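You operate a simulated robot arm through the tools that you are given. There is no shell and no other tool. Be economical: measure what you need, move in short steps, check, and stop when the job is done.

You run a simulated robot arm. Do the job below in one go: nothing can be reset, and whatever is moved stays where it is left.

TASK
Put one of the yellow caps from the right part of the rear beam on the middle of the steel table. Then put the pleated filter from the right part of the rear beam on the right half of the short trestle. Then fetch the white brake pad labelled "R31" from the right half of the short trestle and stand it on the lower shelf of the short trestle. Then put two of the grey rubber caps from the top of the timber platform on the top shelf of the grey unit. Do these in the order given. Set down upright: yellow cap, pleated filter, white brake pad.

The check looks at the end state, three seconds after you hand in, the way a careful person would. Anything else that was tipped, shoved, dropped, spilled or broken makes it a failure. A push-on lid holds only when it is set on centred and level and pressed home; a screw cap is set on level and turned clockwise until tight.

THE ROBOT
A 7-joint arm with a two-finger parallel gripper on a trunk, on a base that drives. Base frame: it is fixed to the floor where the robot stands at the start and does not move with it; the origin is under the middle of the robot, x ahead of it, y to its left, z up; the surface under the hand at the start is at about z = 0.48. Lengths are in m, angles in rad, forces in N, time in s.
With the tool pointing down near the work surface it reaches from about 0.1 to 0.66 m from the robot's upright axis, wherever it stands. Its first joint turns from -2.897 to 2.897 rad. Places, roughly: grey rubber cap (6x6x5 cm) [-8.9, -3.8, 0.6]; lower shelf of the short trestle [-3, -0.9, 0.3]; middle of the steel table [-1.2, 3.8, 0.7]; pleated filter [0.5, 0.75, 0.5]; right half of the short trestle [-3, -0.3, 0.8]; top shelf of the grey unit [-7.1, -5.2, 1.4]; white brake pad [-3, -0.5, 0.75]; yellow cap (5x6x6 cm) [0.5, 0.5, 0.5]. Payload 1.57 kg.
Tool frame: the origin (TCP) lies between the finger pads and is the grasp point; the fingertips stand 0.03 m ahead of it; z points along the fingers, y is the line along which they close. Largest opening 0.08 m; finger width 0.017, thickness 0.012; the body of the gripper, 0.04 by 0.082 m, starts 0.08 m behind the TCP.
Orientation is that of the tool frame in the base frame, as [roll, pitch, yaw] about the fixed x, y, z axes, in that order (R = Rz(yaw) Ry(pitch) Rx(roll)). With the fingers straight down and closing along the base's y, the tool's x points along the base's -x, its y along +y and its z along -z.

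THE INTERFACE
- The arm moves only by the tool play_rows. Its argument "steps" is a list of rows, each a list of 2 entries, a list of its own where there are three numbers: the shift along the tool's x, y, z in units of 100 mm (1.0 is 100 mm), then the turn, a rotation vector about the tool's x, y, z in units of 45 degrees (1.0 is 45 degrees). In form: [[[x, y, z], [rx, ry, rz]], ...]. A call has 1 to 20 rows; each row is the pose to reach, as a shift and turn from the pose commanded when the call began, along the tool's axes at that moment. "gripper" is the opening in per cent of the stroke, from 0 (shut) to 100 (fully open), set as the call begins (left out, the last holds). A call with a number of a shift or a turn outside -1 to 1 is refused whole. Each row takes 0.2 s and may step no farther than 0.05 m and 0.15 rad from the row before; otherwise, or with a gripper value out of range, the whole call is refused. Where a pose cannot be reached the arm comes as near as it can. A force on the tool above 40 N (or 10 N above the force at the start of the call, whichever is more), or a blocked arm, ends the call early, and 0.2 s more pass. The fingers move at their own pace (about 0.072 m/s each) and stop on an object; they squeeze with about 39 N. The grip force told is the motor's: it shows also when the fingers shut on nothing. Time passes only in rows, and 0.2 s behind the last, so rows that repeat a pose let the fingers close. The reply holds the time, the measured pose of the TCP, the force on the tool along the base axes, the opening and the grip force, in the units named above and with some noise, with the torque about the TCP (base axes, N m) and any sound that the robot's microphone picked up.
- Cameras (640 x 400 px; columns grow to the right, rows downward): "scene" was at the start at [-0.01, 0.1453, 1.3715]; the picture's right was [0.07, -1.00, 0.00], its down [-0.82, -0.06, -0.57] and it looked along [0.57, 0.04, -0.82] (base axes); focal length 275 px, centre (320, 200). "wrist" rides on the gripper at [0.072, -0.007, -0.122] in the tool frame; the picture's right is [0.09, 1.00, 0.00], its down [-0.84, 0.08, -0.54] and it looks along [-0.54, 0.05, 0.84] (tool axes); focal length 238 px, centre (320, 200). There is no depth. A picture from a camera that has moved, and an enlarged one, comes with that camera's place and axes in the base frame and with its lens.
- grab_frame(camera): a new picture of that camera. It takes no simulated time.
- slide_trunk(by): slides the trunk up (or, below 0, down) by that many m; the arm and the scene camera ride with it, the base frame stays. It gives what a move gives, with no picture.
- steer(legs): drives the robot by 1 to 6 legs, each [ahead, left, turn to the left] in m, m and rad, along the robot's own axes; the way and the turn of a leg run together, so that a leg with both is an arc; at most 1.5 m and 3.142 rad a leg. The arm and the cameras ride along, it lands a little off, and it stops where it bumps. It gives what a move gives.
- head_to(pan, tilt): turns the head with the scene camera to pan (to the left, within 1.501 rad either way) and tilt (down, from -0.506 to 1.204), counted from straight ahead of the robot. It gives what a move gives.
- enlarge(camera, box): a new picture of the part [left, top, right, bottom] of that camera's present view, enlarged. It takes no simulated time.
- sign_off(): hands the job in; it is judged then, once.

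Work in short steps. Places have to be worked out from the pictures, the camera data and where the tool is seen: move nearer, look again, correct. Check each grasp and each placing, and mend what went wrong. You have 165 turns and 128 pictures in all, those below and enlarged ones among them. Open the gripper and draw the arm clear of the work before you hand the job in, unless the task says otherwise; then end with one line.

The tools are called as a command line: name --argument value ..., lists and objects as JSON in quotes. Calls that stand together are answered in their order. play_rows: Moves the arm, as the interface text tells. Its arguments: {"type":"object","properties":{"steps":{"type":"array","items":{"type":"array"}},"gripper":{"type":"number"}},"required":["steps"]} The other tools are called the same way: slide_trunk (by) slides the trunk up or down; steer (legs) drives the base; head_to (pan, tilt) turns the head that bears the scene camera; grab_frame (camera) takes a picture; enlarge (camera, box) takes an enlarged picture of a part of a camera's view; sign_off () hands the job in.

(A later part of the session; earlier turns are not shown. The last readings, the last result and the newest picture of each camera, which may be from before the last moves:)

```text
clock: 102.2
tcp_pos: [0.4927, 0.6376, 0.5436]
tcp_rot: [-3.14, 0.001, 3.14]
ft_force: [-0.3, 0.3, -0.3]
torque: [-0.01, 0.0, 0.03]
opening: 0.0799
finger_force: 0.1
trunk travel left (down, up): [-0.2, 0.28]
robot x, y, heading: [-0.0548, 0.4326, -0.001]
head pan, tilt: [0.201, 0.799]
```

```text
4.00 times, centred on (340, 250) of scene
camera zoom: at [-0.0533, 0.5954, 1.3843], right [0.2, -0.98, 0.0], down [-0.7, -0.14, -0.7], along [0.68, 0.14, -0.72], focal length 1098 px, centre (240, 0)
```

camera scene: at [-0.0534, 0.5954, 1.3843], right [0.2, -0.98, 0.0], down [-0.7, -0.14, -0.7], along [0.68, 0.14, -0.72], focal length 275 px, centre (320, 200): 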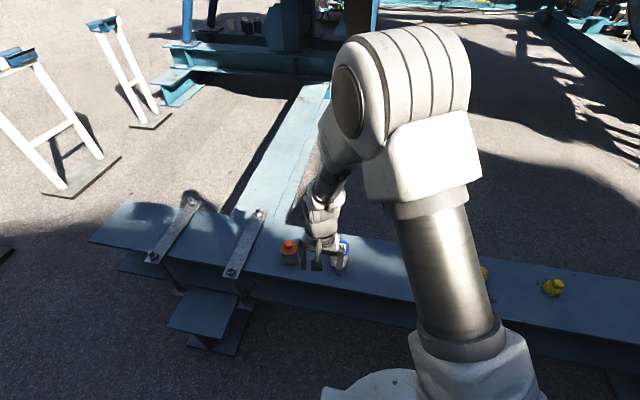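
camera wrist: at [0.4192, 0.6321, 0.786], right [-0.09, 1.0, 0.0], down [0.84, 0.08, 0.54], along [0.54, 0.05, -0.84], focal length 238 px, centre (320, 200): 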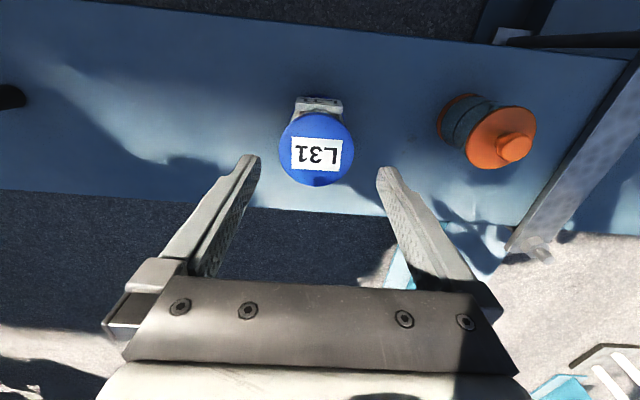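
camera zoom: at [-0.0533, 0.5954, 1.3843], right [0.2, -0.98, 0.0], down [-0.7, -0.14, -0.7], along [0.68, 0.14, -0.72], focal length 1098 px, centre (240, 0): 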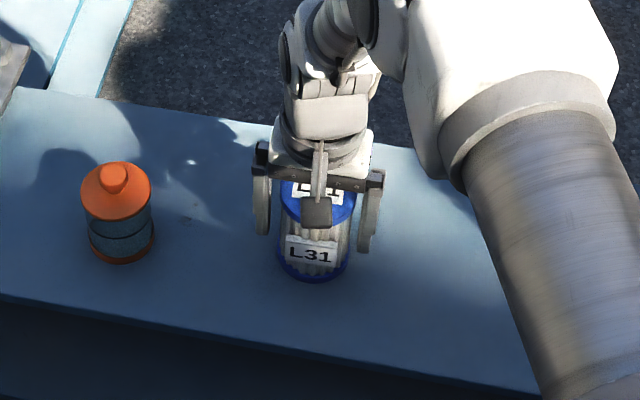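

Straddling the body. Close, then lift.

play_rows --steps '[[[0, 0, 0], [0, 0, 0]], [[0, 0, 0], [0, 0, 0]], [[0, 0, 0], [0, 0, 0]], [[0, 0, 0], [0, 0, 0]]]' --gripper 0

play_rows --steps '[[[0, 0, -0.15], [0, 0, 0]], [[0, 0, -0.5], [0, 0, 0]], [[0, 0, -0.9], [0, 0, 0]], [[0, 0, -0.9], [0, 0, 0]]]'

grab_frame --camera "scene"

```text
clock: 103.2
tcp_pos: [0.4913, 0.6378, 0.5442]
tcp_rot: [-3.14, 0.0, 3.14]
ft_force: [0.1, -1.0, 0.0]
torque: [-0.03, -0.06, -0.04]
opening: 0.0676
finger_force: 38.9
trunk travel left (down, up): [-0.2, 0.28]
robot x, y, heading: [-0.0511, 0.4398, -0.003]
head pan, tilt: [0.201, 0.799]
```

```text
clock: 104.2
tcp_pos: [0.4917, 0.6387, 0.6359]
tcp_rot: [3.14, -0.001, 3.139]
ft_force: [-0.6, -0.3, -3.2]
torque: [0.0, 0.04, 0.03]
opening: 0.0674
finger_force: 39.0
trunk travel left (down, up): [-0.2, 0.28]
robot x, y, heading: [-0.0483, 0.4384, -0.004]
head pan, tilt: [0.201, 0.799]
```

```text
94 pictures are left
camera scene: at [-0.0532, 0.5955, 1.3843], right [0.2, -0.98, 0.0], down [-0.7, -0.14, -0.7], along [0.68, 0.14, -0.72], focal length 275 px, centre (320, 200)
```

scene: 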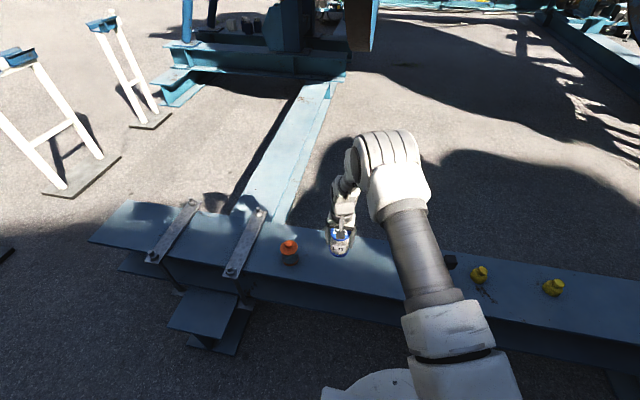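

Filter held. Retract, raise the trunk, back off, and turn round towards the short trestle.

play_rows --steps '[[[0.3, 0, -0.4], [0, 0, 0]], [[0.6, 0, -0.8], [0, 0, 0]], [[1.0, 0, -1.0], [0, 0, 0]]]'

play_rows --steps '[[[0.2, 0, -0.4], [0, 0, 0]], [[0.2, 0, -0.8], [0, 0, 0]]]'

slide_trunk --by 0.2

steer --legs '[[-0.5, 0, 0], [0, 0.5, 0], [0, 0, 3.14], [1.0, 0, 0], [0.6, 0, 0]]'

head_to --pan 0.6 --tilt 0.5

grab_frame --camera "scene"

```text
clock: 105.0
tcp_pos: [0.3928, 0.6396, 0.7384]
tcp_rot: [3.141, -0.002, 3.14]
ft_force: [-0.1, 0.0, -3.1]
torque: [0.0, 0.07, 0.03]
opening: 0.0675
finger_force: 38.8
trunk travel left (down, up): [-0.2, 0.28]
robot x, y, heading: [-0.0519, 0.4411, -0.003]
head pan, tilt: [0.201, 0.799]
```

```text
clock: 105.6
tcp_pos: [0.3724, 0.6386, 0.8178]
tcp_rot: [3.141, -0.003, 3.138]
ft_force: [0.0, -0.9, -3.4]
torque: [0.04, 0.06, -0.06]
opening: 0.0676
finger_force: 38.8
trunk travel left (down, up): [-0.2, 0.28]
robot x, y, heading: [-0.0505, 0.4412, -0.003]
head pan, tilt: [0.201, 0.799]
```

```text
clock: 107.8
tcp_pos: [0.3727, 0.638, 1.016]
tcp_rot: [3.141, -0.001, 3.141]
ft_force: [-0.2, -0.1, -3.2]
torque: [-0.01, 0.02, -0.02]
opening: 0.0674
finger_force: 38.7
trunk travel left (down, up): [-0.4, 0.08]
robot x, y, heading: [-0.0489, 0.4372, 0.005]
head pan, tilt: [0.201, 0.799]
```

```text
clock: 135.7
tcp_pos: [-2.5638, 0.8694, 1.0171]
tcp_rot: [3.141, 0.0, -0.059]
ft_force: [-0.8, 0.6, -3.1]
torque: [0.01, -0.03, -0.03]
opening: 0.0674
finger_force: 39.1
trunk travel left (down, up): [-0.4, 0.08]
robot x, y, heading: [-2.1273, 1.0452, 3.085]
head pan, tilt: [0.201, 0.799]
```

```text
clock: 136.6
tcp_pos: [-2.5631, 0.8692, 1.0162]
tcp_rot: [3.141, -0.001, -0.06]
ft_force: [-0.5, 0.5, -3.1]
torque: [0.01, -0.01, -0.02]
opening: 0.0672
finger_force: 38.7
trunk travel left (down, up): [-0.4, 0.08]
robot x, y, heading: [-2.1278, 1.0445, 3.081]
head pan, tilt: [0.6, 0.499]
```

```text
93 pictures are left
camera scene: at [-2.1367, 0.8537, 1.6102], right [-0.51, 0.86, 0.0], down [0.41, 0.25, -0.88], along [-0.75, -0.45, -0.48], focal length 275 px, centre (320, 200)
```

scene: 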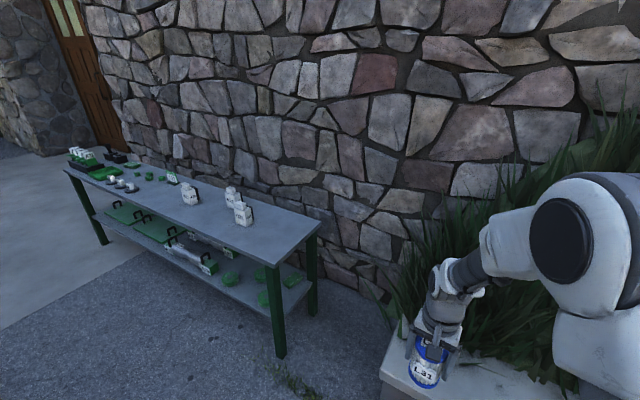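

Zoom on the trestle.

enlarge --camera "scene" --box '[50, 130, 350, 320]'

enlarge --camera "scene" --box '[160, 150, 320, 250]'

```text
2.11 times, centred on (200, 225) of scene
camera zoom: at [-2.1367, 0.8537, 1.6102], right [-0.51, 0.86, 0.0], down [0.41, 0.25, -0.88], along [-0.75, -0.45, -0.48], focal length 578 px, centre (573, 147)
```

zoom: 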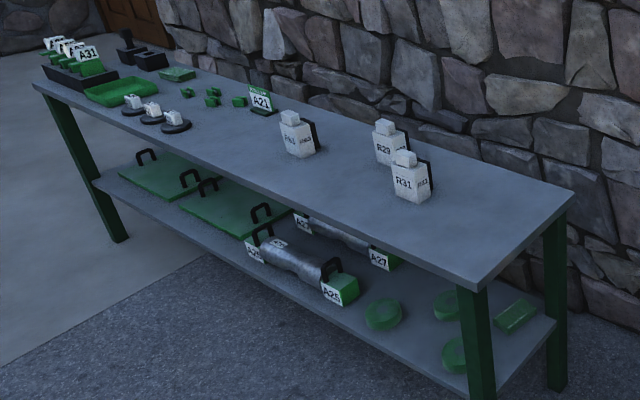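

```text
4.00 times, centred on (240, 200) of scene
camera zoom: at [-2.1367, 0.8537, 1.6102], right [-0.51, 0.86, 0.0], down [0.41, 0.25, -0.88], along [-0.75, -0.45, -0.48], focal length 1098 px, centre (640, 200)
```

zoom: 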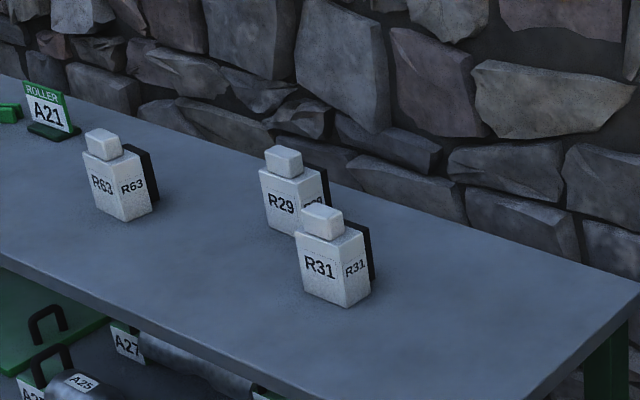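

Pads R63, R29, R31 located; R31 ≈ (−3.01, −0.17). Trestle top x −3.25…−2.83, y −2.0…0.2. Free spot for the filter is near (−3.03, 0.05). Drive in front of it.

steer --legs '[[0, 0, 0.06], [0, 0.78, 0], [0.2, 0, 0]]'

head_to --pan 0.1 --tilt 0.75

grab_frame --camera "scene"

grab_frame --camera "wrist"

```text
clock: 144.9
tcp_pos: [-2.7554, 0.058, 1.0176]
tcp_rot: [-3.141, -0.002, -0.009]
ft_force: [0.2, 0.0, -3.2]
torque: [-0.02, -0.02, -0.01]
opening: 0.0674
finger_force: 38.8
trunk travel left (down, up): [-0.4, 0.08]
robot x, y, heading: [-2.3288, 0.2541, 3.132]
head pan, tilt: [0.6, 0.499]
```

```text
clock: 145.8
tcp_pos: [-2.7545, 0.0591, 1.0168]
tcp_rot: [-3.141, -0.002, -0.01]
ft_force: [0.0, 0.3, -3.1]
torque: [-0.01, -0.03, 0.01]
opening: 0.0673
finger_force: 38.5
trunk travel left (down, up): [-0.4, 0.08]
robot x, y, heading: [-2.328, 0.2531, 3.132]
head pan, tilt: [0.099, 0.75]
```

```text
90 pictures are left
camera scene: at [-2.3349, 0.1073, 1.5883], right [-0.09, 1.0, 0.0], down [0.68, 0.06, -0.73], along [-0.73, -0.07, -0.68], focal length 275 px, centre (320, 200)
```

scene: 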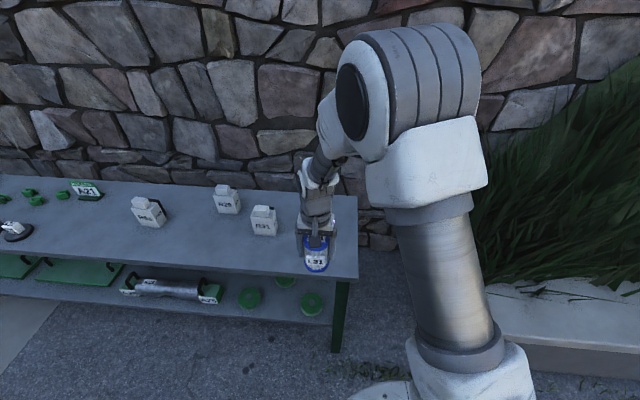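

```text
89 pictures are left
camera wrist: at [-2.6822, 0.064, 1.1388], right [0.08, -1.0, 0.0], down [-0.84, -0.07, 0.54], along [-0.54, -0.05, -0.84], focal length 238 px, centre (320, 200)
```

wrist: 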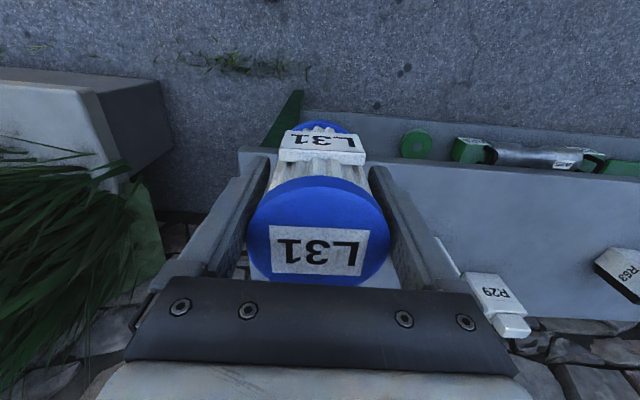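

Good. Drive 0.1 m nearer, then extend and lower over (−2.99, 0.055).

steer --legs '[[0.1, 0, 0]]'

play_rows --steps '[[[-0.4, 0, 0.1], [0, 0, 0]], [[-0.7, 0, 0.3], [0, 0, 0]], [[-1.0, 0, 0.5], [0, 0, 0]], [[-1.0, 0, 0.5], [0, 0, 0]]]'

grab_frame --camera "scene"

```text
clock: 147.2
tcp_pos: [-2.8529, 0.0592, 1.0167]
tcp_rot: [3.141, -0.002, -0.01]
ft_force: [-0.2, -0.3, -3.1]
torque: [0.03, -0.03, 0.02]
opening: 0.0674
finger_force: 38.9
trunk travel left (down, up): [-0.4, 0.08]
robot x, y, heading: [-2.4286, 0.2546, 3.133]
head pan, tilt: [0.099, 0.75]
```

```text
clock: 148.2
tcp_pos: [-2.9513, 0.0594, 0.9658]
tcp_rot: [-3.142, -0.002, -0.011]
ft_force: [-1.0, -0.5, -3.4]
torque: [0.0, -0.01, 0.0]
opening: 0.0672
finger_force: 38.6
trunk travel left (down, up): [-0.4, 0.08]
robot x, y, heading: [-2.4279, 0.2568, 3.131]
head pan, tilt: [0.099, 0.75]
```

```text
88 pictures are left
camera scene: at [-2.4335, 0.1082, 1.5883], right [-0.09, 1.0, 0.0], down [0.68, 0.06, -0.73], along [-0.73, -0.07, -0.68], focal length 275 px, centre (320, 200)
```

scene: 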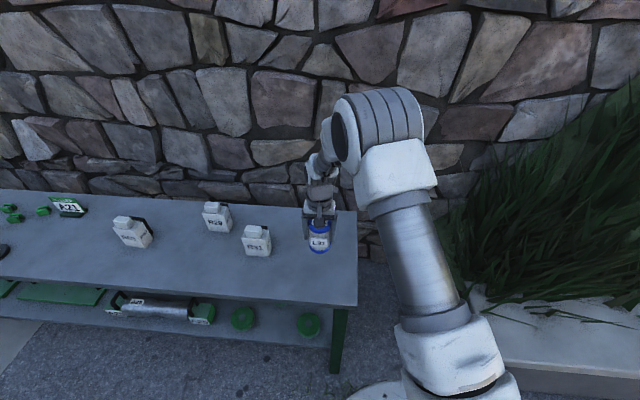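

Continue: slightly further and down to just above the top, then creep to contact.

play_rows --steps '[[[-0.2, 0, 0.4], [0, 0, 0]], [[-0.4, 0, 0.8], [0, 0, 0]], [[-0.4, 0, 1.0], [0, 0, 0]], [[-0.4, 0, 1.0], [0, 0, 0]]]'

play_rows --steps '[[[0, 0, 0.25], [0, 0, 0]], [[0, 0, 0.3], [0, 0, 0]], [[0, 0, 0.34], [0, 0, 0]], [[0, 0, 0.37], [0, 0, 0]], [[0, 0, 0.37], [0, 0, 0]]]'

enlarge --camera "scene" --box '[240, 170, 400, 270]'

```text
clock: 149.2
tcp_pos: [-2.9929, 0.0615, 0.8674]
tcp_rot: [3.141, -0.001, -0.009]
ft_force: [0.2, 0.1, -2.5]
torque: [0.0, -0.03, 0.01]
opening: 0.0675
finger_force: 38.5
trunk travel left (down, up): [-0.4, 0.08]
robot x, y, heading: [-2.4287, 0.2551, 3.134]
head pan, tilt: [0.099, 0.75]
```

```text
clock: 150.4
tcp_pos: [-2.994, 0.0615, 0.8291]
tcp_rot: [3.141, -0.003, -0.01]
ft_force: [-1.0, -0.6, -2.8]
torque: [-0.02, -0.04, 0.03]
opening: 0.0672
finger_force: 38.8
trunk travel left (down, up): [-0.4, 0.08]
robot x, y, heading: [-2.4257, 0.258, 3.132]
head pan, tilt: [0.099, 0.75]
```

```text
4.00 times, centred on (320, 220) of scene
camera zoom: at [-2.4334, 0.1082, 1.5883], right [-0.09, 1.0, 0.0], down [0.68, 0.06, -0.73], along [-0.73, -0.07, -0.68], focal length 1098 px, centre (320, 120)
```

zoom: 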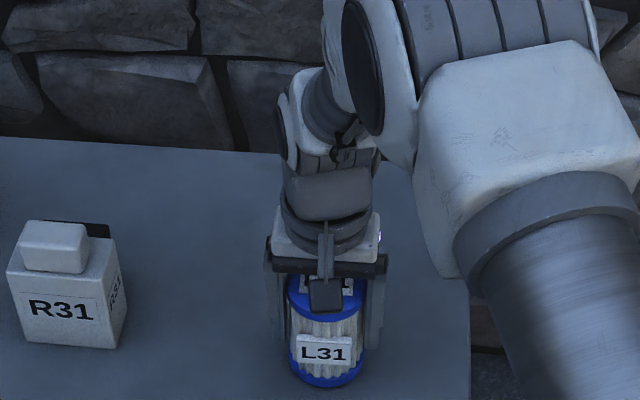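

Still hanging at z=0.829; creep further in 3 mm steps.

play_rows --steps '[[[0, 0, 0.03], [0, 0, 0]], [[0, 0, 0.06], [0, 0, 0]], [[0, 0, 0.09], [0, 0, 0]], [[0, 0, 0.09], [0, 0, 0]]]'

```text
clock: 151.4
tcp_pos: [-2.9925, 0.0613, 0.8226]
tcp_rot: [3.138, 0.003, -0.01]
ft_force: [2.7, 1.3, 18.2]
torque: [0.35, -0.55, -0.02]
opening: 0.0675
finger_force: 39.0
trunk travel left (down, up): [-0.4, 0.08]
robot x, y, heading: [-2.4281, 0.254, 3.132]
head pan, tilt: [0.099, 0.75]
```

Contact (18 N). Ease 2 mm and release, then rise slowly.

play_rows --steps '[[[0, 0, -0.02], [0, 0, 0]], [[0, 0, -0.02], [0, 0, 0]]]'

play_rows --steps '[[[0, 0, 0], [0, 0, 0]], [[0, 0, 0], [0, 0, 0]], [[0, 0, 0], [0, 0, 0]]]' --gripper 100

play_rows --steps '[[[0, 0, -0.15], [0, 0, 0]], [[0, 0, -0.3], [0, 0, 0]], [[0, 0, -0.6], [0, 0, 0]], [[0, 0, -1.0], [0, 0, 0]]]'

play_rows --steps '[[[0, 0, -0.4], [0, 0, 0]], [[0.4, 0, -0.6], [0, 0, 0]], [[0.8, 0, -0.8], [0, 0, 0]], [[0.8, 0, -0.8], [0, 0, 0]]]'

grab_frame --camera "scene"

enlarge --camera "scene" --box '[230, 180, 390, 280]'

```text
clock: 152.0
tcp_pos: [-2.9931, 0.0604, 0.8226]
tcp_rot: [-3.141, -0.001, -0.009]
ft_force: [-2.1, -1.0, 3.6]
torque: [0.07, 0.22, 0.06]
opening: 0.0672
finger_force: 38.7
trunk travel left (down, up): [-0.4, 0.08]
robot x, y, heading: [-2.425, 0.2586, 3.136]
head pan, tilt: [0.099, 0.75]
```

```text
clock: 152.8
tcp_pos: [-2.9927, 0.0613, 0.8231]
tcp_rot: [-3.141, -0.001, -0.009]
ft_force: [0.0, -0.5, 0.4]
torque: [0.02, 0.03, 0.03]
opening: 0.0799
finger_force: 0.0
trunk travel left (down, up): [-0.4, 0.08]
robot x, y, heading: [-2.4274, 0.257, 3.13]
head pan, tilt: [0.099, 0.75]
```

```text
clock: 153.8
tcp_pos: [-2.9907, 0.0606, 0.9217]
tcp_rot: [3.141, -0.003, -0.011]
ft_force: [0.3, -0.1, 0.2]
torque: [0.03, -0.06, 0.01]
opening: 0.0799
finger_force: 0.0
trunk travel left (down, up): [-0.4, 0.08]
robot x, y, heading: [-2.4264, 0.255, 3.134]
head pan, tilt: [0.099, 0.75]
```

```text
clock: 154.8
tcp_pos: [-2.9124, 0.0612, 1.0023]
tcp_rot: [-3.141, -0.001, -0.012]
ft_force: [0.5, -0.5, -0.3]
torque: [0.01, 0.02, 0.0]
opening: 0.0801
finger_force: 0.0
trunk travel left (down, up): [-0.4, 0.08]
robot x, y, heading: [-2.4258, 0.2551, 3.137]
head pan, tilt: [0.099, 0.75]
```

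```text
86 pictures are left
camera scene: at [-2.4329, 0.1084, 1.5883], right [-0.09, 1.0, 0.0], down [0.68, 0.06, -0.73], along [-0.73, -0.07, -0.68], focal length 275 px, centre (320, 200)
```

scene: 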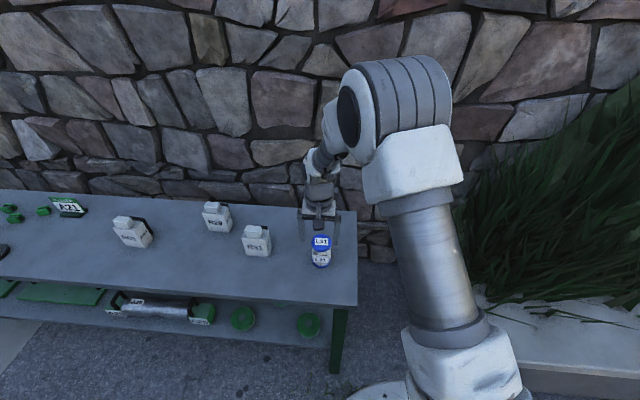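

```text
4.00 times, centred on (310, 230) of scene
camera zoom: at [-2.4329, 0.1084, 1.5883], right [-0.09, 1.0, 0.0], down [0.68, 0.06, -0.73], along [-0.73, -0.07, -0.68], focal length 1098 px, centre (360, 80)
```

zoom: 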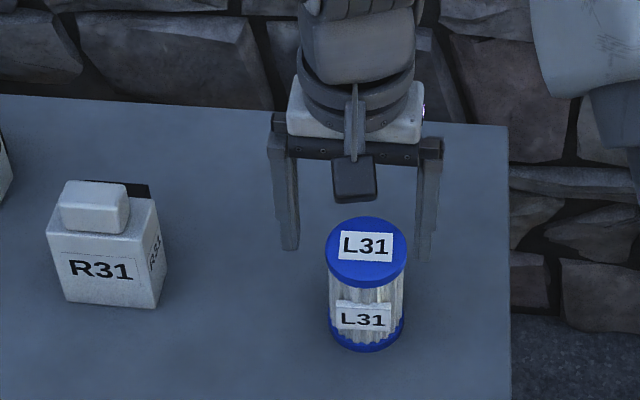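

Filter stands upright at (−2.99, 0.06). Now study pad R31's geometry closely.

enlarge --camera "scene" --box '[216, 205, 296, 265]'

steer --legs '[[-0.45, 0, 0], [0, 0.45, 0]]'

slide_trunk --by -0.3

head_to --pan 0.3 --tilt 0.5

grab_frame --camera "scene"

```text
6.67 times, centred on (256, 235) of scene
camera zoom: at [-2.4329, 0.1084, 1.5883], right [-0.09, 1.0, 0.0], down [0.68, 0.06, -0.73], along [-0.73, -0.07, -0.68], focal length 1830 px, centre (747, -33)
```

zoom: 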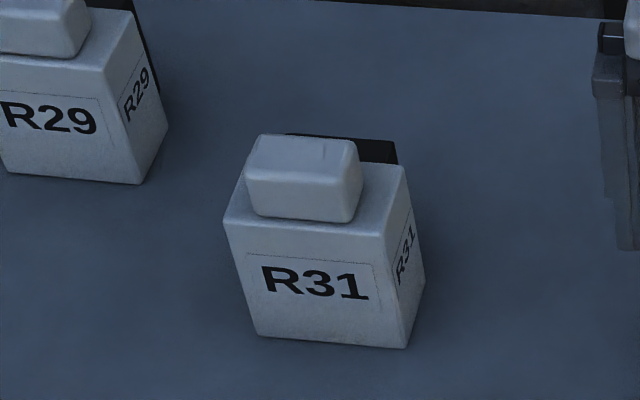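

```text
clock: 161.7
tcp_pos: [-2.4569, -0.3854, 1.0032]
tcp_rot: [3.14, -0.001, -0.007]
ft_force: [0.1, 0.4, -0.8]
torque: [0.01, 0.01, -0.02]
opening: 0.0801
finger_force: 0.1
trunk travel left (down, up): [-0.4, 0.08]
robot x, y, heading: [-1.9756, -0.1918, 3.135]
head pan, tilt: [0.099, 0.75]
```

```text
clock: 164.7
tcp_pos: [-2.4564, -0.3853, 0.7031]
tcp_rot: [3.141, 0.0, -0.007]
ft_force: [-0.1, -0.1, 0.6]
torque: [-0.01, 0.01, 0.01]
opening: 0.0803
finger_force: 0.0
trunk travel left (down, up): [-0.1, 0.38]
robot x, y, heading: [-1.973, -0.1871, 3.136]
head pan, tilt: [0.099, 0.75]
```

```text
clock: 165.5
tcp_pos: [-2.4573, -0.3854, 0.7033]
tcp_rot: [-3.14, 0.001, -0.008]
ft_force: [-0.4, 0.9, 1.0]
torque: [0.0, -0.03, -0.01]
opening: 0.0802
finger_force: 0.0
trunk travel left (down, up): [-0.1, 0.38]
robot x, y, heading: [-1.9713, -0.191, 3.13]
head pan, tilt: [0.3, 0.499]
```

```text
83 pictures are left
camera scene: at [-1.9826, -0.3565, 1.3102], right [-0.29, 0.96, 0.0], down [0.46, 0.14, -0.88], along [-0.84, -0.25, -0.48], focal length 275 px, centre (320, 200)
```

scene: 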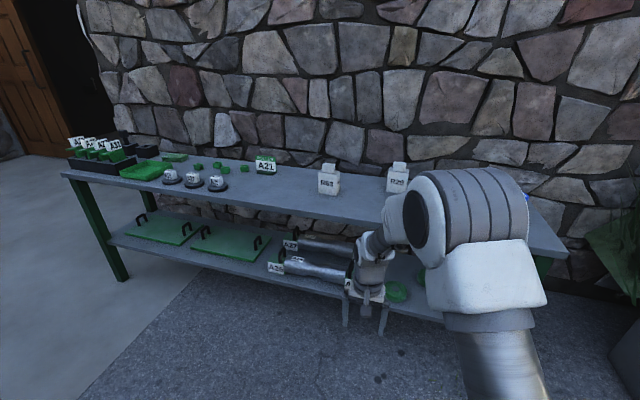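

Pad R31: body 8 cm wide (y), tab ~5×3×2.5 cm at z≈0.86–0.885 – grippable along y with a near-horizontal tool, which also suits the lower shelf. Now look at the lower shelf from the right.

steer --legs '[[0, -0.55, 0]]'

head_to --pan 0.55 --tilt 0.6

grab_frame --camera "scene"

```text
clock: 170.1
tcp_pos: [-2.4533, 0.1679, 0.7037]
tcp_rot: [-3.141, 0.002, -0.015]
ft_force: [0.7, 0.4, -0.1]
torque: [0.01, -0.01, -0.01]
opening: 0.0804
finger_force: 0.0
trunk travel left (down, up): [-0.1, 0.38]
robot x, y, heading: [-1.9732, 0.3599, 3.129]
head pan, tilt: [0.3, 0.499]
```

```text
clock: 170.9
tcp_pos: [-2.4541, 0.1694, 0.7047]
tcp_rot: [3.142, -0.001, -0.014]
ft_force: [-0.3, -0.1, 0.0]
torque: [0.01, 0.02, -0.04]
opening: 0.08
finger_force: 0.1
trunk travel left (down, up): [-0.1, 0.38]
robot x, y, heading: [-1.9682, 0.3615, 3.131]
head pan, tilt: [0.55, 0.6]
```

```text
82 pictures are left
camera scene: at [-1.9672, 0.176, 1.3012], right [-0.51, 0.86, 0.0], down [0.48, 0.29, -0.83], along [-0.71, -0.42, -0.56], focal length 275 px, centre (320, 200)
```

scene: 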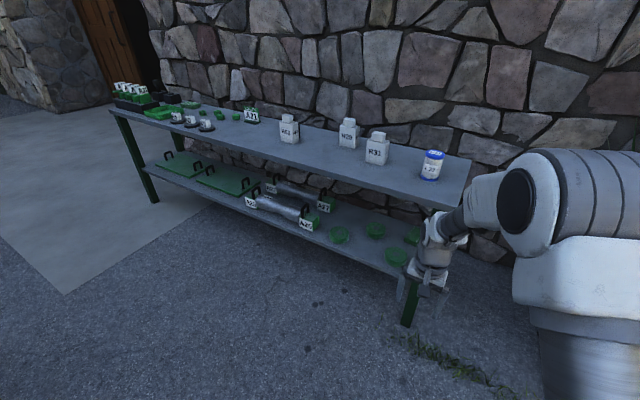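

enlarge --camera "scene" --box '[200, 150, 440, 300]'

```text
2.67 times, centred on (320, 225) of scene
camera zoom: at [-1.9672, 0.176, 1.3012], right [-0.51, 0.86, 0.0], down [0.48, 0.29, -0.83], along [-0.71, -0.42, -0.56], focal length 732 px, centre (320, 133)
```

zoom: 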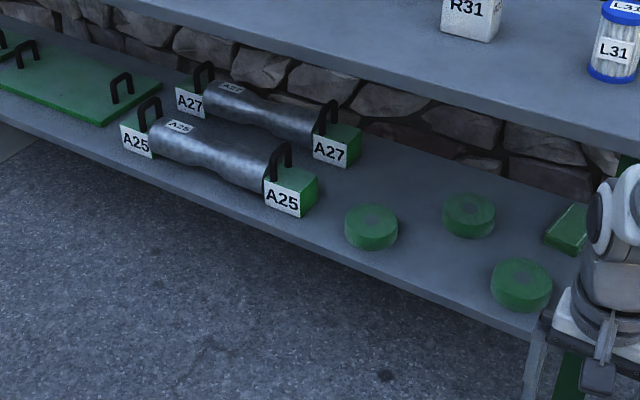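

Free shelf spot at about (−2.90, −0.125), shelf z≈0.34. I tilt the tool to point forward, 20° below horizontal, here in free space.

play_rows --steps '[[[0, 0, 0], [0, -0.18, 0]], [[0, 0, 0], [0, -0.36, 0]], [[0, 0, 0], [0, -0.54, 0]], [[0, 0, 0], [0, -0.72, 0]], [[0, 0, 0], [0, -0.9, 0]], [[0, 0, 0], [0, -0.9, 0]]]' --gripper 100

play_rows --steps '[[[0, 0, 0], [0, -0.17, 0]], [[0, 0, 0], [0, -0.34, 0]], [[0, 0, 0], [0, -0.5, 0]], [[0, 0, 0], [0, -0.656, 0]], [[0, 0, 0], [0, -0.656, 0]]]'

grab_frame --camera "scene"

grab_frame --camera "wrist"

```text
clock: 172.3
tcp_pos: [-2.4526, 0.1692, 0.7018]
tcp_rot: [-3.141, 0.708, -0.011]
ft_force: [-0.1, 0.0, 0.3]
torque: [0.02, 0.01, 0.0]
opening: 0.08
finger_force: 0.0
trunk travel left (down, up): [-0.1, 0.38]
robot x, y, heading: [-1.9691, 0.365, 3.13]
head pan, tilt: [0.55, 0.6]
```

```text
clock: 173.5
tcp_pos: [-2.4521, 0.1682, 0.7033]
tcp_rot: [-3.141, 1.224, -0.011]
ft_force: [0.0, -0.3, -0.2]
torque: [0.0, 0.02, 0.01]
opening: 0.0801
finger_force: 0.1
trunk travel left (down, up): [-0.1, 0.38]
robot x, y, heading: [-1.9684, 0.3638, 3.133]
head pan, tilt: [0.55, 0.6]
```

```text
80 pictures are left
camera scene: at [-1.9672, 0.176, 1.3012], right [-0.51, 0.86, 0.0], down [0.48, 0.29, -0.83], along [-0.71, -0.42, -0.56], focal length 275 px, centre (320, 200)
```

scene: 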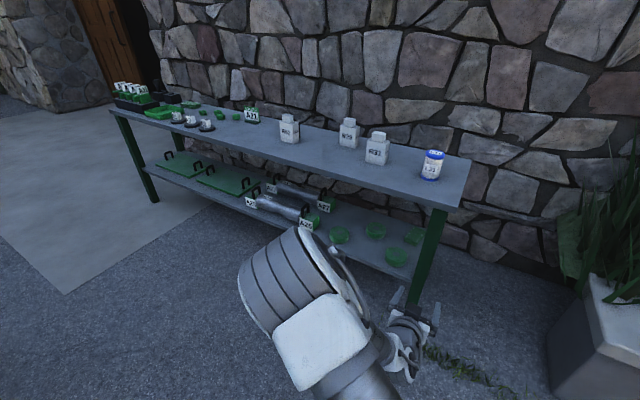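

```text
79 pictures are left
camera wrist: at [-2.3129, 0.1732, 0.6771], right [0.02, -1.0, -0.09], down [0.22, -0.08, 0.97], along [-0.97, -0.04, 0.22], focal length 238 px, centre (320, 200)
```

wrist: 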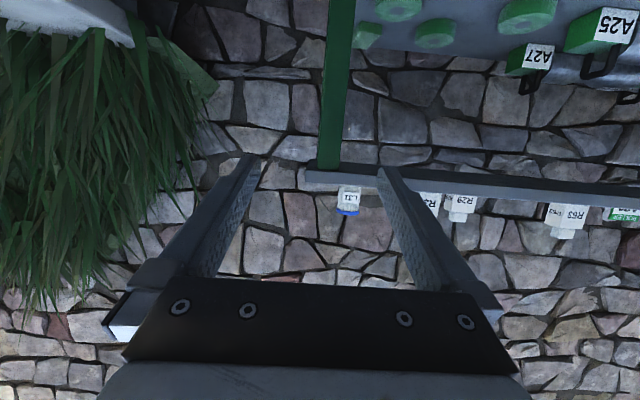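

Tool is now forward-pointing with a clear view. Raise the trunk to bring it to tab height and drive in front of R31, stopping short.

slide_trunk --by 0.2

steer --legs '[[0, 0.34, 0.01], [0.35, 0, 0]]'

grab_frame --camera "wrist"

head_to --pan 0.2 --tilt 0.7

grab_frame --camera "scene"

```text
clock: 175.7
tcp_pos: [-2.4517, 0.1694, 0.9031]
tcp_rot: [-3.14, 1.22, -0.012]
ft_force: [0.8, 0.7, -0.2]
torque: [-0.02, 0.0, 0.0]
opening: 0.0798
finger_force: 0.0
trunk travel left (down, up): [-0.3, 0.18]
robot x, y, heading: [-1.967, 0.3665, 3.129]
head pan, tilt: [0.55, 0.6]
```

```text
clock: 181.3
tcp_pos: [-2.8005, -0.1839, 0.9031]
tcp_rot: [3.141, 1.223, 0.0]
ft_force: [-0.2, -0.5, -0.2]
torque: [0.03, -0.01, 0.03]
opening: 0.08
finger_force: 0.1
trunk travel left (down, up): [-0.3, 0.18]
robot x, y, heading: [-2.3202, 0.0123, -3.141]
head pan, tilt: [0.55, 0.6]
```

```text
78 pictures are left
camera wrist: at [-2.6617, -0.1771, 0.8772], right [0.03, -1.0, -0.09], down [0.22, -0.08, 0.97], along [-0.97, -0.05, 0.22], focal length 238 px, centre (320, 200)
```

wrist: 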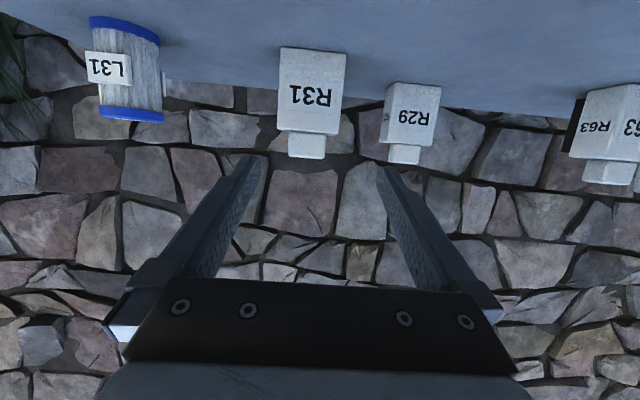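

```text
clock: 182.1
tcp_pos: [-2.8016, -0.1833, 0.9033]
tcp_rot: [3.141, 1.222, -0.001]
ft_force: [-0.1, 0.2, 0.0]
torque: [0.0, 0.03, 0.02]
opening: 0.08
finger_force: 0.0
trunk travel left (down, up): [-0.3, 0.18]
robot x, y, heading: [-2.3207, 0.0196, -3.142]
head pan, tilt: [0.201, 0.7]
```

```text
77 pictures are left
camera scene: at [-2.3239, -0.141, 1.4926], right [-0.2, 0.98, 0.0], down [0.63, 0.13, -0.77], along [-0.75, -0.15, -0.64], focal length 275 px, centre (320, 200)
```

scene: 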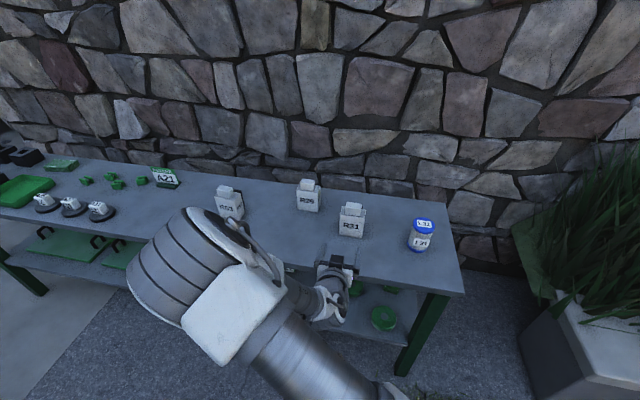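

Tab centre ≈ (−3.02, −0.168, 0.877). Advance half way, aligning y and z.

play_rows --steps '[[[-0.05, -0.05, 0.32], [0, 0, 0]], [[-0.1, -0.1, 0.64], [0, 0, 0]], [[-0.146, -0.15, 0.958], [0, 0, 0]], [[-0.146, -0.15, 0.958], [0, 0, 0]]]'

grab_frame --camera "wrist"

grab_frame --camera "scene"

```text
clock: 183.1
tcp_pos: [-2.8975, -0.1683, 0.886]
tcp_rot: [-3.141, 1.221, 0.0]
ft_force: [0.6, 0.0, -0.5]
torque: [-0.02, -0.02, -0.02]
opening: 0.0801
finger_force: 0.0
trunk travel left (down, up): [-0.3, 0.18]
robot x, y, heading: [-2.3187, 0.0181, -3.138]
head pan, tilt: [0.201, 0.7]
```

```text
76 pictures are left
camera wrist: at [-2.7574, -0.1611, 0.8596], right [0.03, -1.0, -0.09], down [0.22, -0.08, 0.97], along [-0.97, -0.05, 0.22], focal length 238 px, centre (320, 200)
```

wrist: 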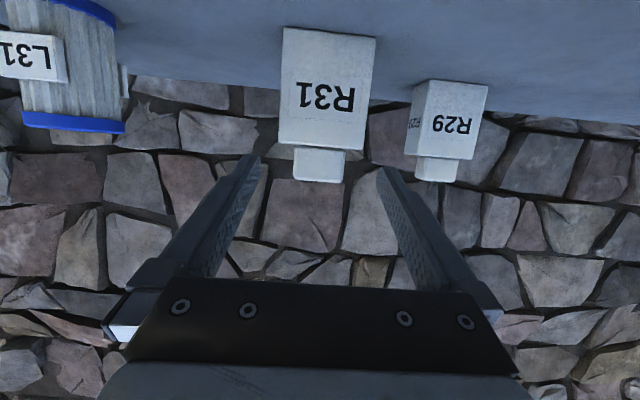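

```text
75 pictures are left
camera scene: at [-2.324, -0.1409, 1.4926], right [-0.2, 0.98, 0.0], down [0.63, 0.13, -0.76], along [-0.75, -0.15, -0.64], focal length 275 px, centre (320, 200)
```

scene: 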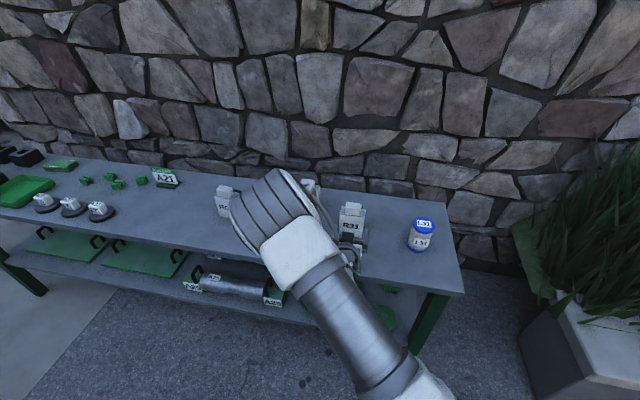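

Well aligned in y; tab z 0.862–0.896. Advance straight so that the tips straddle the tab.

play_rows --steps '[[[-0.13, 0, 0.34], [0, 0, 0]], [[-0.25, 0, 0.65], [0, 0, 0]], [[-0.33, 0, 0.85], [0, 0, 0]], [[-0.38, 0, 0.97], [0, 0, 0]], [[-0.38, 0, 0.97], [0, 0, 0]]]'

grab_frame --camera "wrist"

enlarge --camera "scene" --box '[280, 170, 440, 270]'

```text
clock: 184.3
tcp_pos: [-3.0003, -0.1677, 0.8867]
tcp_rot: [3.14, 1.224, 0.0]
ft_force: [0.2, -0.3, 0.6]
torque: [0.02, 0.01, 0.02]
opening: 0.08
finger_force: 0.0
trunk travel left (down, up): [-0.3, 0.18]
robot x, y, heading: [-2.3147, 0.0124, -3.139]
head pan, tilt: [0.201, 0.7]
```

```text
74 pictures are left
camera wrist: at [-2.8615, -0.161, 0.8613], right [0.03, -1.0, -0.09], down [0.22, -0.08, 0.97], along [-0.97, -0.05, 0.22], focal length 238 px, centre (320, 200)
```

wrist: 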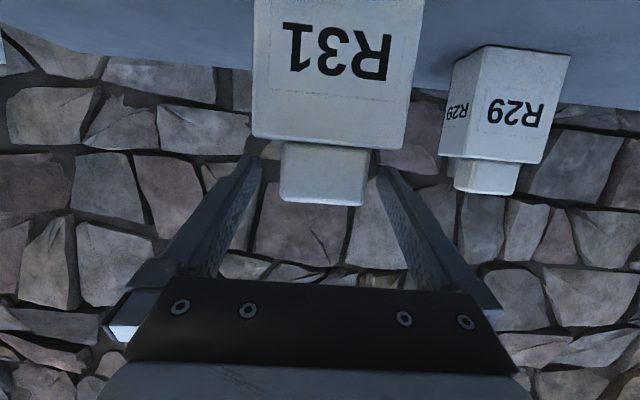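

```text
4.00 times, centred on (360, 220) of scene
camera zoom: at [-2.324, -0.141, 1.4926], right [-0.2, 0.98, 0.0], down [0.63, 0.13, -0.76], along [-0.75, -0.15, -0.64], focal length 1098 px, centre (160, 120)
```

zoom: 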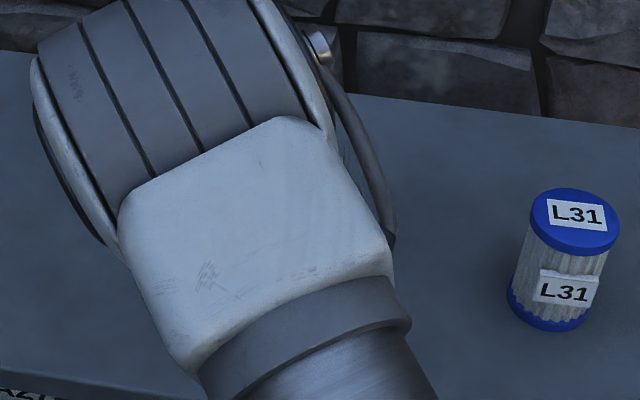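

Fingertips straddle the tab. Nudge 2 mm to centre and close.

play_rows --steps '[[[0, 0.02, 0.03], [0, 0, 0]], [[0, 0.02, 0.03], [0, 0, 0]]]'

play_rows --steps '[[[0, 0, 0], [0, 0, 0]], [[0, 0, 0], [0, 0, 0]], [[0, 0, 0], [0, 0, 0]], [[0, 0, 0], [0, 0, 0]]]' --gripper 0

grab_frame --camera "wrist"

```text
clock: 184.9
tcp_pos: [-3.0044, -0.1688, 0.8866]
tcp_rot: [3.14, 1.221, -0.002]
ft_force: [-0.3, 0.5, 0.5]
torque: [-0.02, -0.01, 0.01]
opening: 0.08
finger_force: 0.0
trunk travel left (down, up): [-0.3, 0.18]
robot x, y, heading: [-2.3204, 0.0158, -3.145]
head pan, tilt: [0.201, 0.7]
```

```text
clock: 185.9
tcp_pos: [-3.0033, -0.1699, 0.8878]
tcp_rot: [3.139, 1.222, -0.002]
ft_force: [-0.4, 0.0, 0.3]
torque: [-0.1, -0.04, -0.12]
opening: 0.0516
finger_force: 39.0
trunk travel left (down, up): [-0.3, 0.18]
robot x, y, heading: [-2.3171, 0.0139, -3.142]
head pan, tilt: [0.201, 0.7]
```

```text
72 pictures are left
camera wrist: at [-2.8642, -0.1628, 0.8606], right [0.03, -1.0, -0.09], down [0.22, -0.08, 0.97], along [-0.97, -0.05, 0.22], focal length 238 px, centre (320, 200)
```

wrist: 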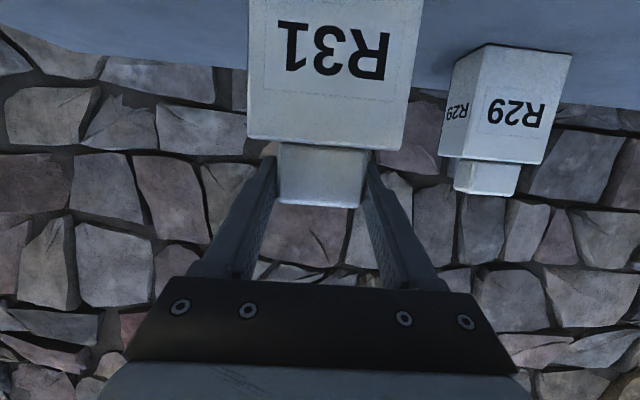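

Gripped at 5.2 cm. Lift 4 cm and check for slip.

play_rows --steps '[[[-0.094, 0, -0.034], [0, 0, 0]], [[-0.188, 0, -0.068], [0, 0, 0]], [[-0.376, 0, -0.137], [0, 0, 0]], [[-0.376, 0, -0.137], [0, 0, 0]]]'

grab_frame --camera "wrist"

```text
clock: 186.9
tcp_pos: [-3.0028, -0.1702, 0.9264]
tcp_rot: [-3.14, 1.221, 0.001]
ft_force: [-0.5, 0.0, -7.1]
torque: [-0.03, -0.17, 0.0]
opening: 0.0521
finger_force: 39.4
trunk travel left (down, up): [-0.3, 0.18]
robot x, y, heading: [-2.3183, 0.0156, -3.14]
head pan, tilt: [0.201, 0.7]
```

```text
71 pictures are left
camera wrist: at [-2.8634, -0.1641, 0.901], right [0.03, -1.0, -0.09], down [0.22, -0.08, 0.97], along [-0.97, -0.05, 0.22], focal length 238 px, centre (320, 200)
```

wrist: 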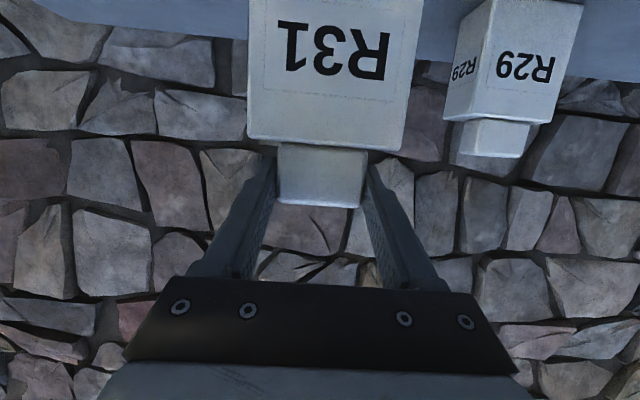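

Holds firmly (~0.7 kg). Back off, lower the trunk, then the arm, all in front of the trestle.

steer --legs '[[-0.4, 0, 0]]'

slide_trunk --by -0.3

play_rows --steps '[[[0.33, 0, -0.1], [0, 0, 0]], [[0.6, 0, -0.2], [0, 0, 0]], [[0.9, 0, -0.3], [0, 0, 0]], [[0.9, 0, -0.3], [0, 0, 0]]]'

grab_frame --camera "wrist"

grab_frame --camera "scene"

```text
clock: 190.0
tcp_pos: [-2.6117, -0.1684, 0.9275]
tcp_rot: [-3.14, 1.221, -0.006]
ft_force: [-0.6, 0.0, -6.9]
torque: [0.01, -0.14, 0.01]
opening: 0.0518
finger_force: 39.2
trunk travel left (down, up): [-0.3, 0.18]
robot x, y, heading: [-1.9267, 0.015, 3.14]
head pan, tilt: [0.201, 0.7]
```

```text
clock: 193.0
tcp_pos: [-2.6111, -0.1676, 0.6267]
tcp_rot: [-3.141, 1.22, -0.003]
ft_force: [0.7, -0.2, -7.5]
torque: [0.02, -0.2, -0.04]
opening: 0.0516
finger_force: 39.2
trunk travel left (down, up): [0.0, 0.48]
robot x, y, heading: [-1.9248, 0.014, 3.136]
head pan, tilt: [0.201, 0.7]
```

```text
clock: 194.0
tcp_pos: [-2.5513, -0.1659, 0.5521]
tcp_rot: [3.138, 1.221, -0.005]
ft_force: [0.0, -0.6, -7.6]
torque: [-0.01, -0.15, 0.03]
opening: 0.0519
finger_force: 38.4
trunk travel left (down, up): [0.0, 0.48]
robot x, y, heading: [-1.9254, 0.0165, 3.134]
head pan, tilt: [0.201, 0.7]
```

```text
70 pictures are left
camera wrist: at [-2.4121, -0.1601, 0.5267], right [0.03, -1.0, -0.09], down [0.22, -0.08, 0.97], along [-0.97, -0.05, 0.22], focal length 238 px, centre (320, 200)
```

wrist: 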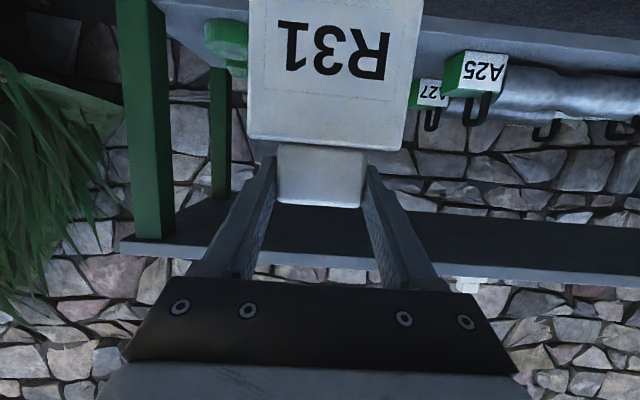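

```text
69 pictures are left
camera scene: at [-1.9318, -0.1417, 1.1925], right [-0.2, 0.98, 0.0], down [0.63, 0.13, -0.76], along [-0.75, -0.15, -0.64], focal length 275 px, centre (320, 200)
```

scene: 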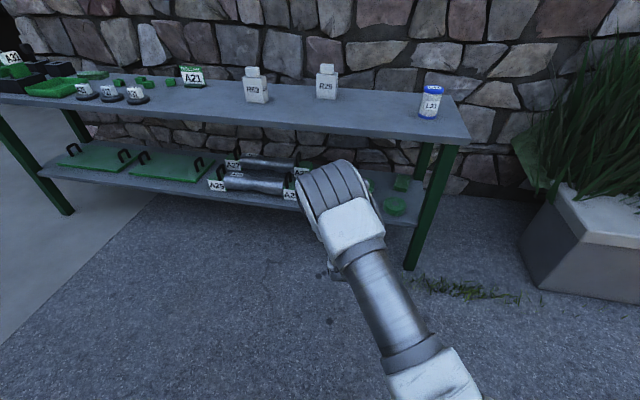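

Zoom on the lower shelf to get its height and spot.

enlarge --camera "scene" --box '[340, 150, 460, 280]'

enlarge --camera "wrist" --box '[100, 0, 660, 200]'

```text
3.08 times, centred on (400, 215) of scene
camera zoom: at [-1.9318, -0.1417, 1.1925], right [-0.2, 0.98, 0.0], down [0.63, 0.13, -0.76], along [-0.75, -0.15, -0.64], focal length 845 px, centre (74, 154)
```

zoom: 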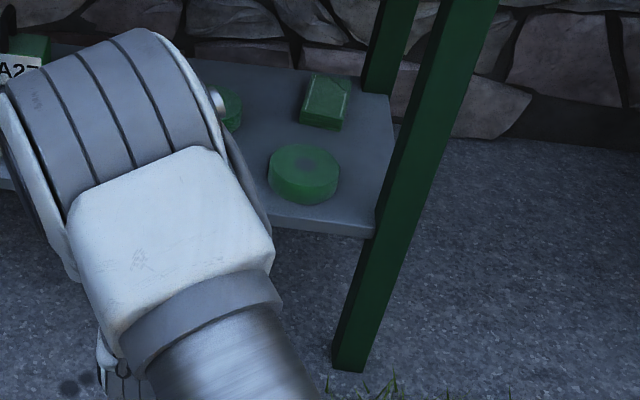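

```text
refused: 660 is not a number from 0 to 640
```

Shelf z≈0.335, front edge x≈−2.865. Drive ahead 0.30 with the pad 9 cm above shelf level.

steer --legs '[[0.25, 0, 0]]'

grab_frame --camera "wrist"

grab_frame --camera "scene"

```text
clock: 196.2
tcp_pos: [-2.8003, -0.1612, 0.5523]
tcp_rot: [-3.141, 1.221, -0.01]
ft_force: [0.8, -0.9, -8.1]
torque: [0.02, -0.19, 0.01]
opening: 0.0522
finger_force: 38.8
trunk travel left (down, up): [0.0, 0.48]
robot x, y, heading: [-2.1764, 0.0163, 3.131]
head pan, tilt: [0.201, 0.7]
```

```text
67 pictures are left
camera wrist: at [-2.6605, -0.1559, 0.5266], right [0.02, -1.0, -0.09], down [0.22, -0.08, 0.97], along [-0.98, -0.04, 0.22], focal length 238 px, centre (320, 200)
```

wrist: 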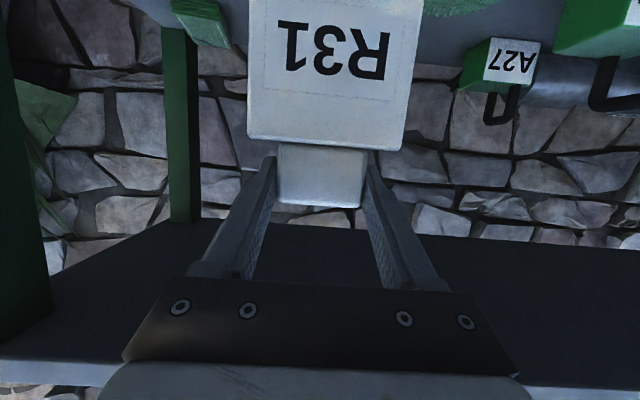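

```text
66 pictures are left
camera scene: at [-2.1803, -0.1402, 1.1925], right [-0.19, 0.98, 0.0], down [0.63, 0.12, -0.76], along [-0.75, -0.15, -0.64], focal length 275 px, centre (320, 200)
```

scene: 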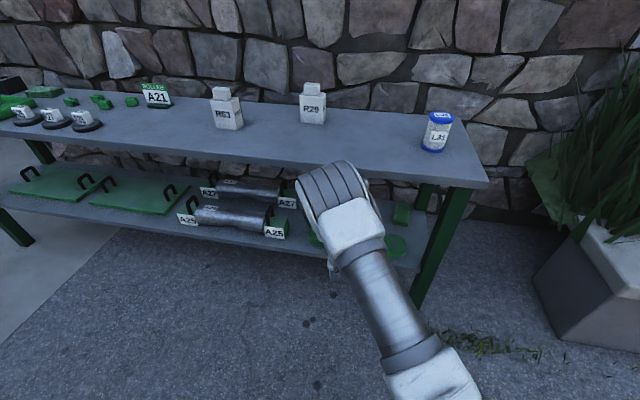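

Shift to (−2.905, −0.128) over the shelf.

play_rows --steps '[[[-0.12, -0.11, 0.33], [0, 0, 0]], [[-0.24, -0.22, 0.66], [0, 0, 0]], [[-0.36, -0.34, 0.987], [0, 0, 0]], [[-0.36, -0.34, 0.987], [0, 0, 0]]]'

grab_frame --camera "wrist"

grab_frame --camera "scene"

```text
clock: 197.2
tcp_pos: [-2.9077, -0.1247, 0.5531]
tcp_rot: [-3.14, 1.218, -0.008]
ft_force: [-0.8, -0.3, -8.3]
torque: [-0.01, -0.17, 0.01]
opening: 0.0516
finger_force: 39.0
trunk travel left (down, up): [0.0, 0.48]
robot x, y, heading: [-2.1738, 0.0172, 3.133]
head pan, tilt: [0.201, 0.7]
```

```text
65 pictures are left
camera wrist: at [-2.7668, -0.119, 0.5269], right [0.02, -1.0, -0.09], down [0.22, -0.08, 0.97], along [-0.98, -0.04, 0.22], focal length 238 px, centre (320, 200)
```

wrist: 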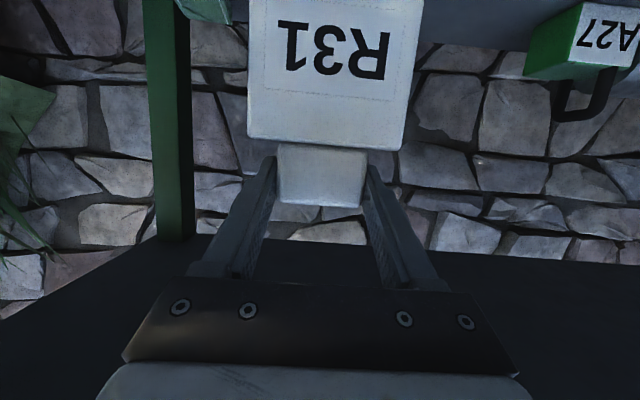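

```text
64 pictures are left
camera scene: at [-2.1803, -0.1401, 1.1925], right [-0.19, 0.98, 0.0], down [0.63, 0.12, -0.76], along [-0.75, -0.15, -0.64], focal length 275 px, centre (320, 200)
```

scene: 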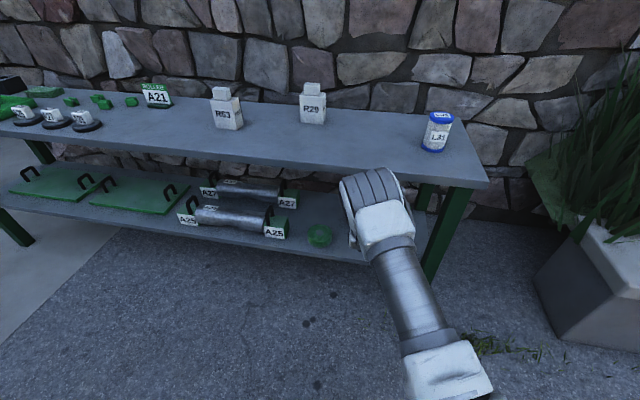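

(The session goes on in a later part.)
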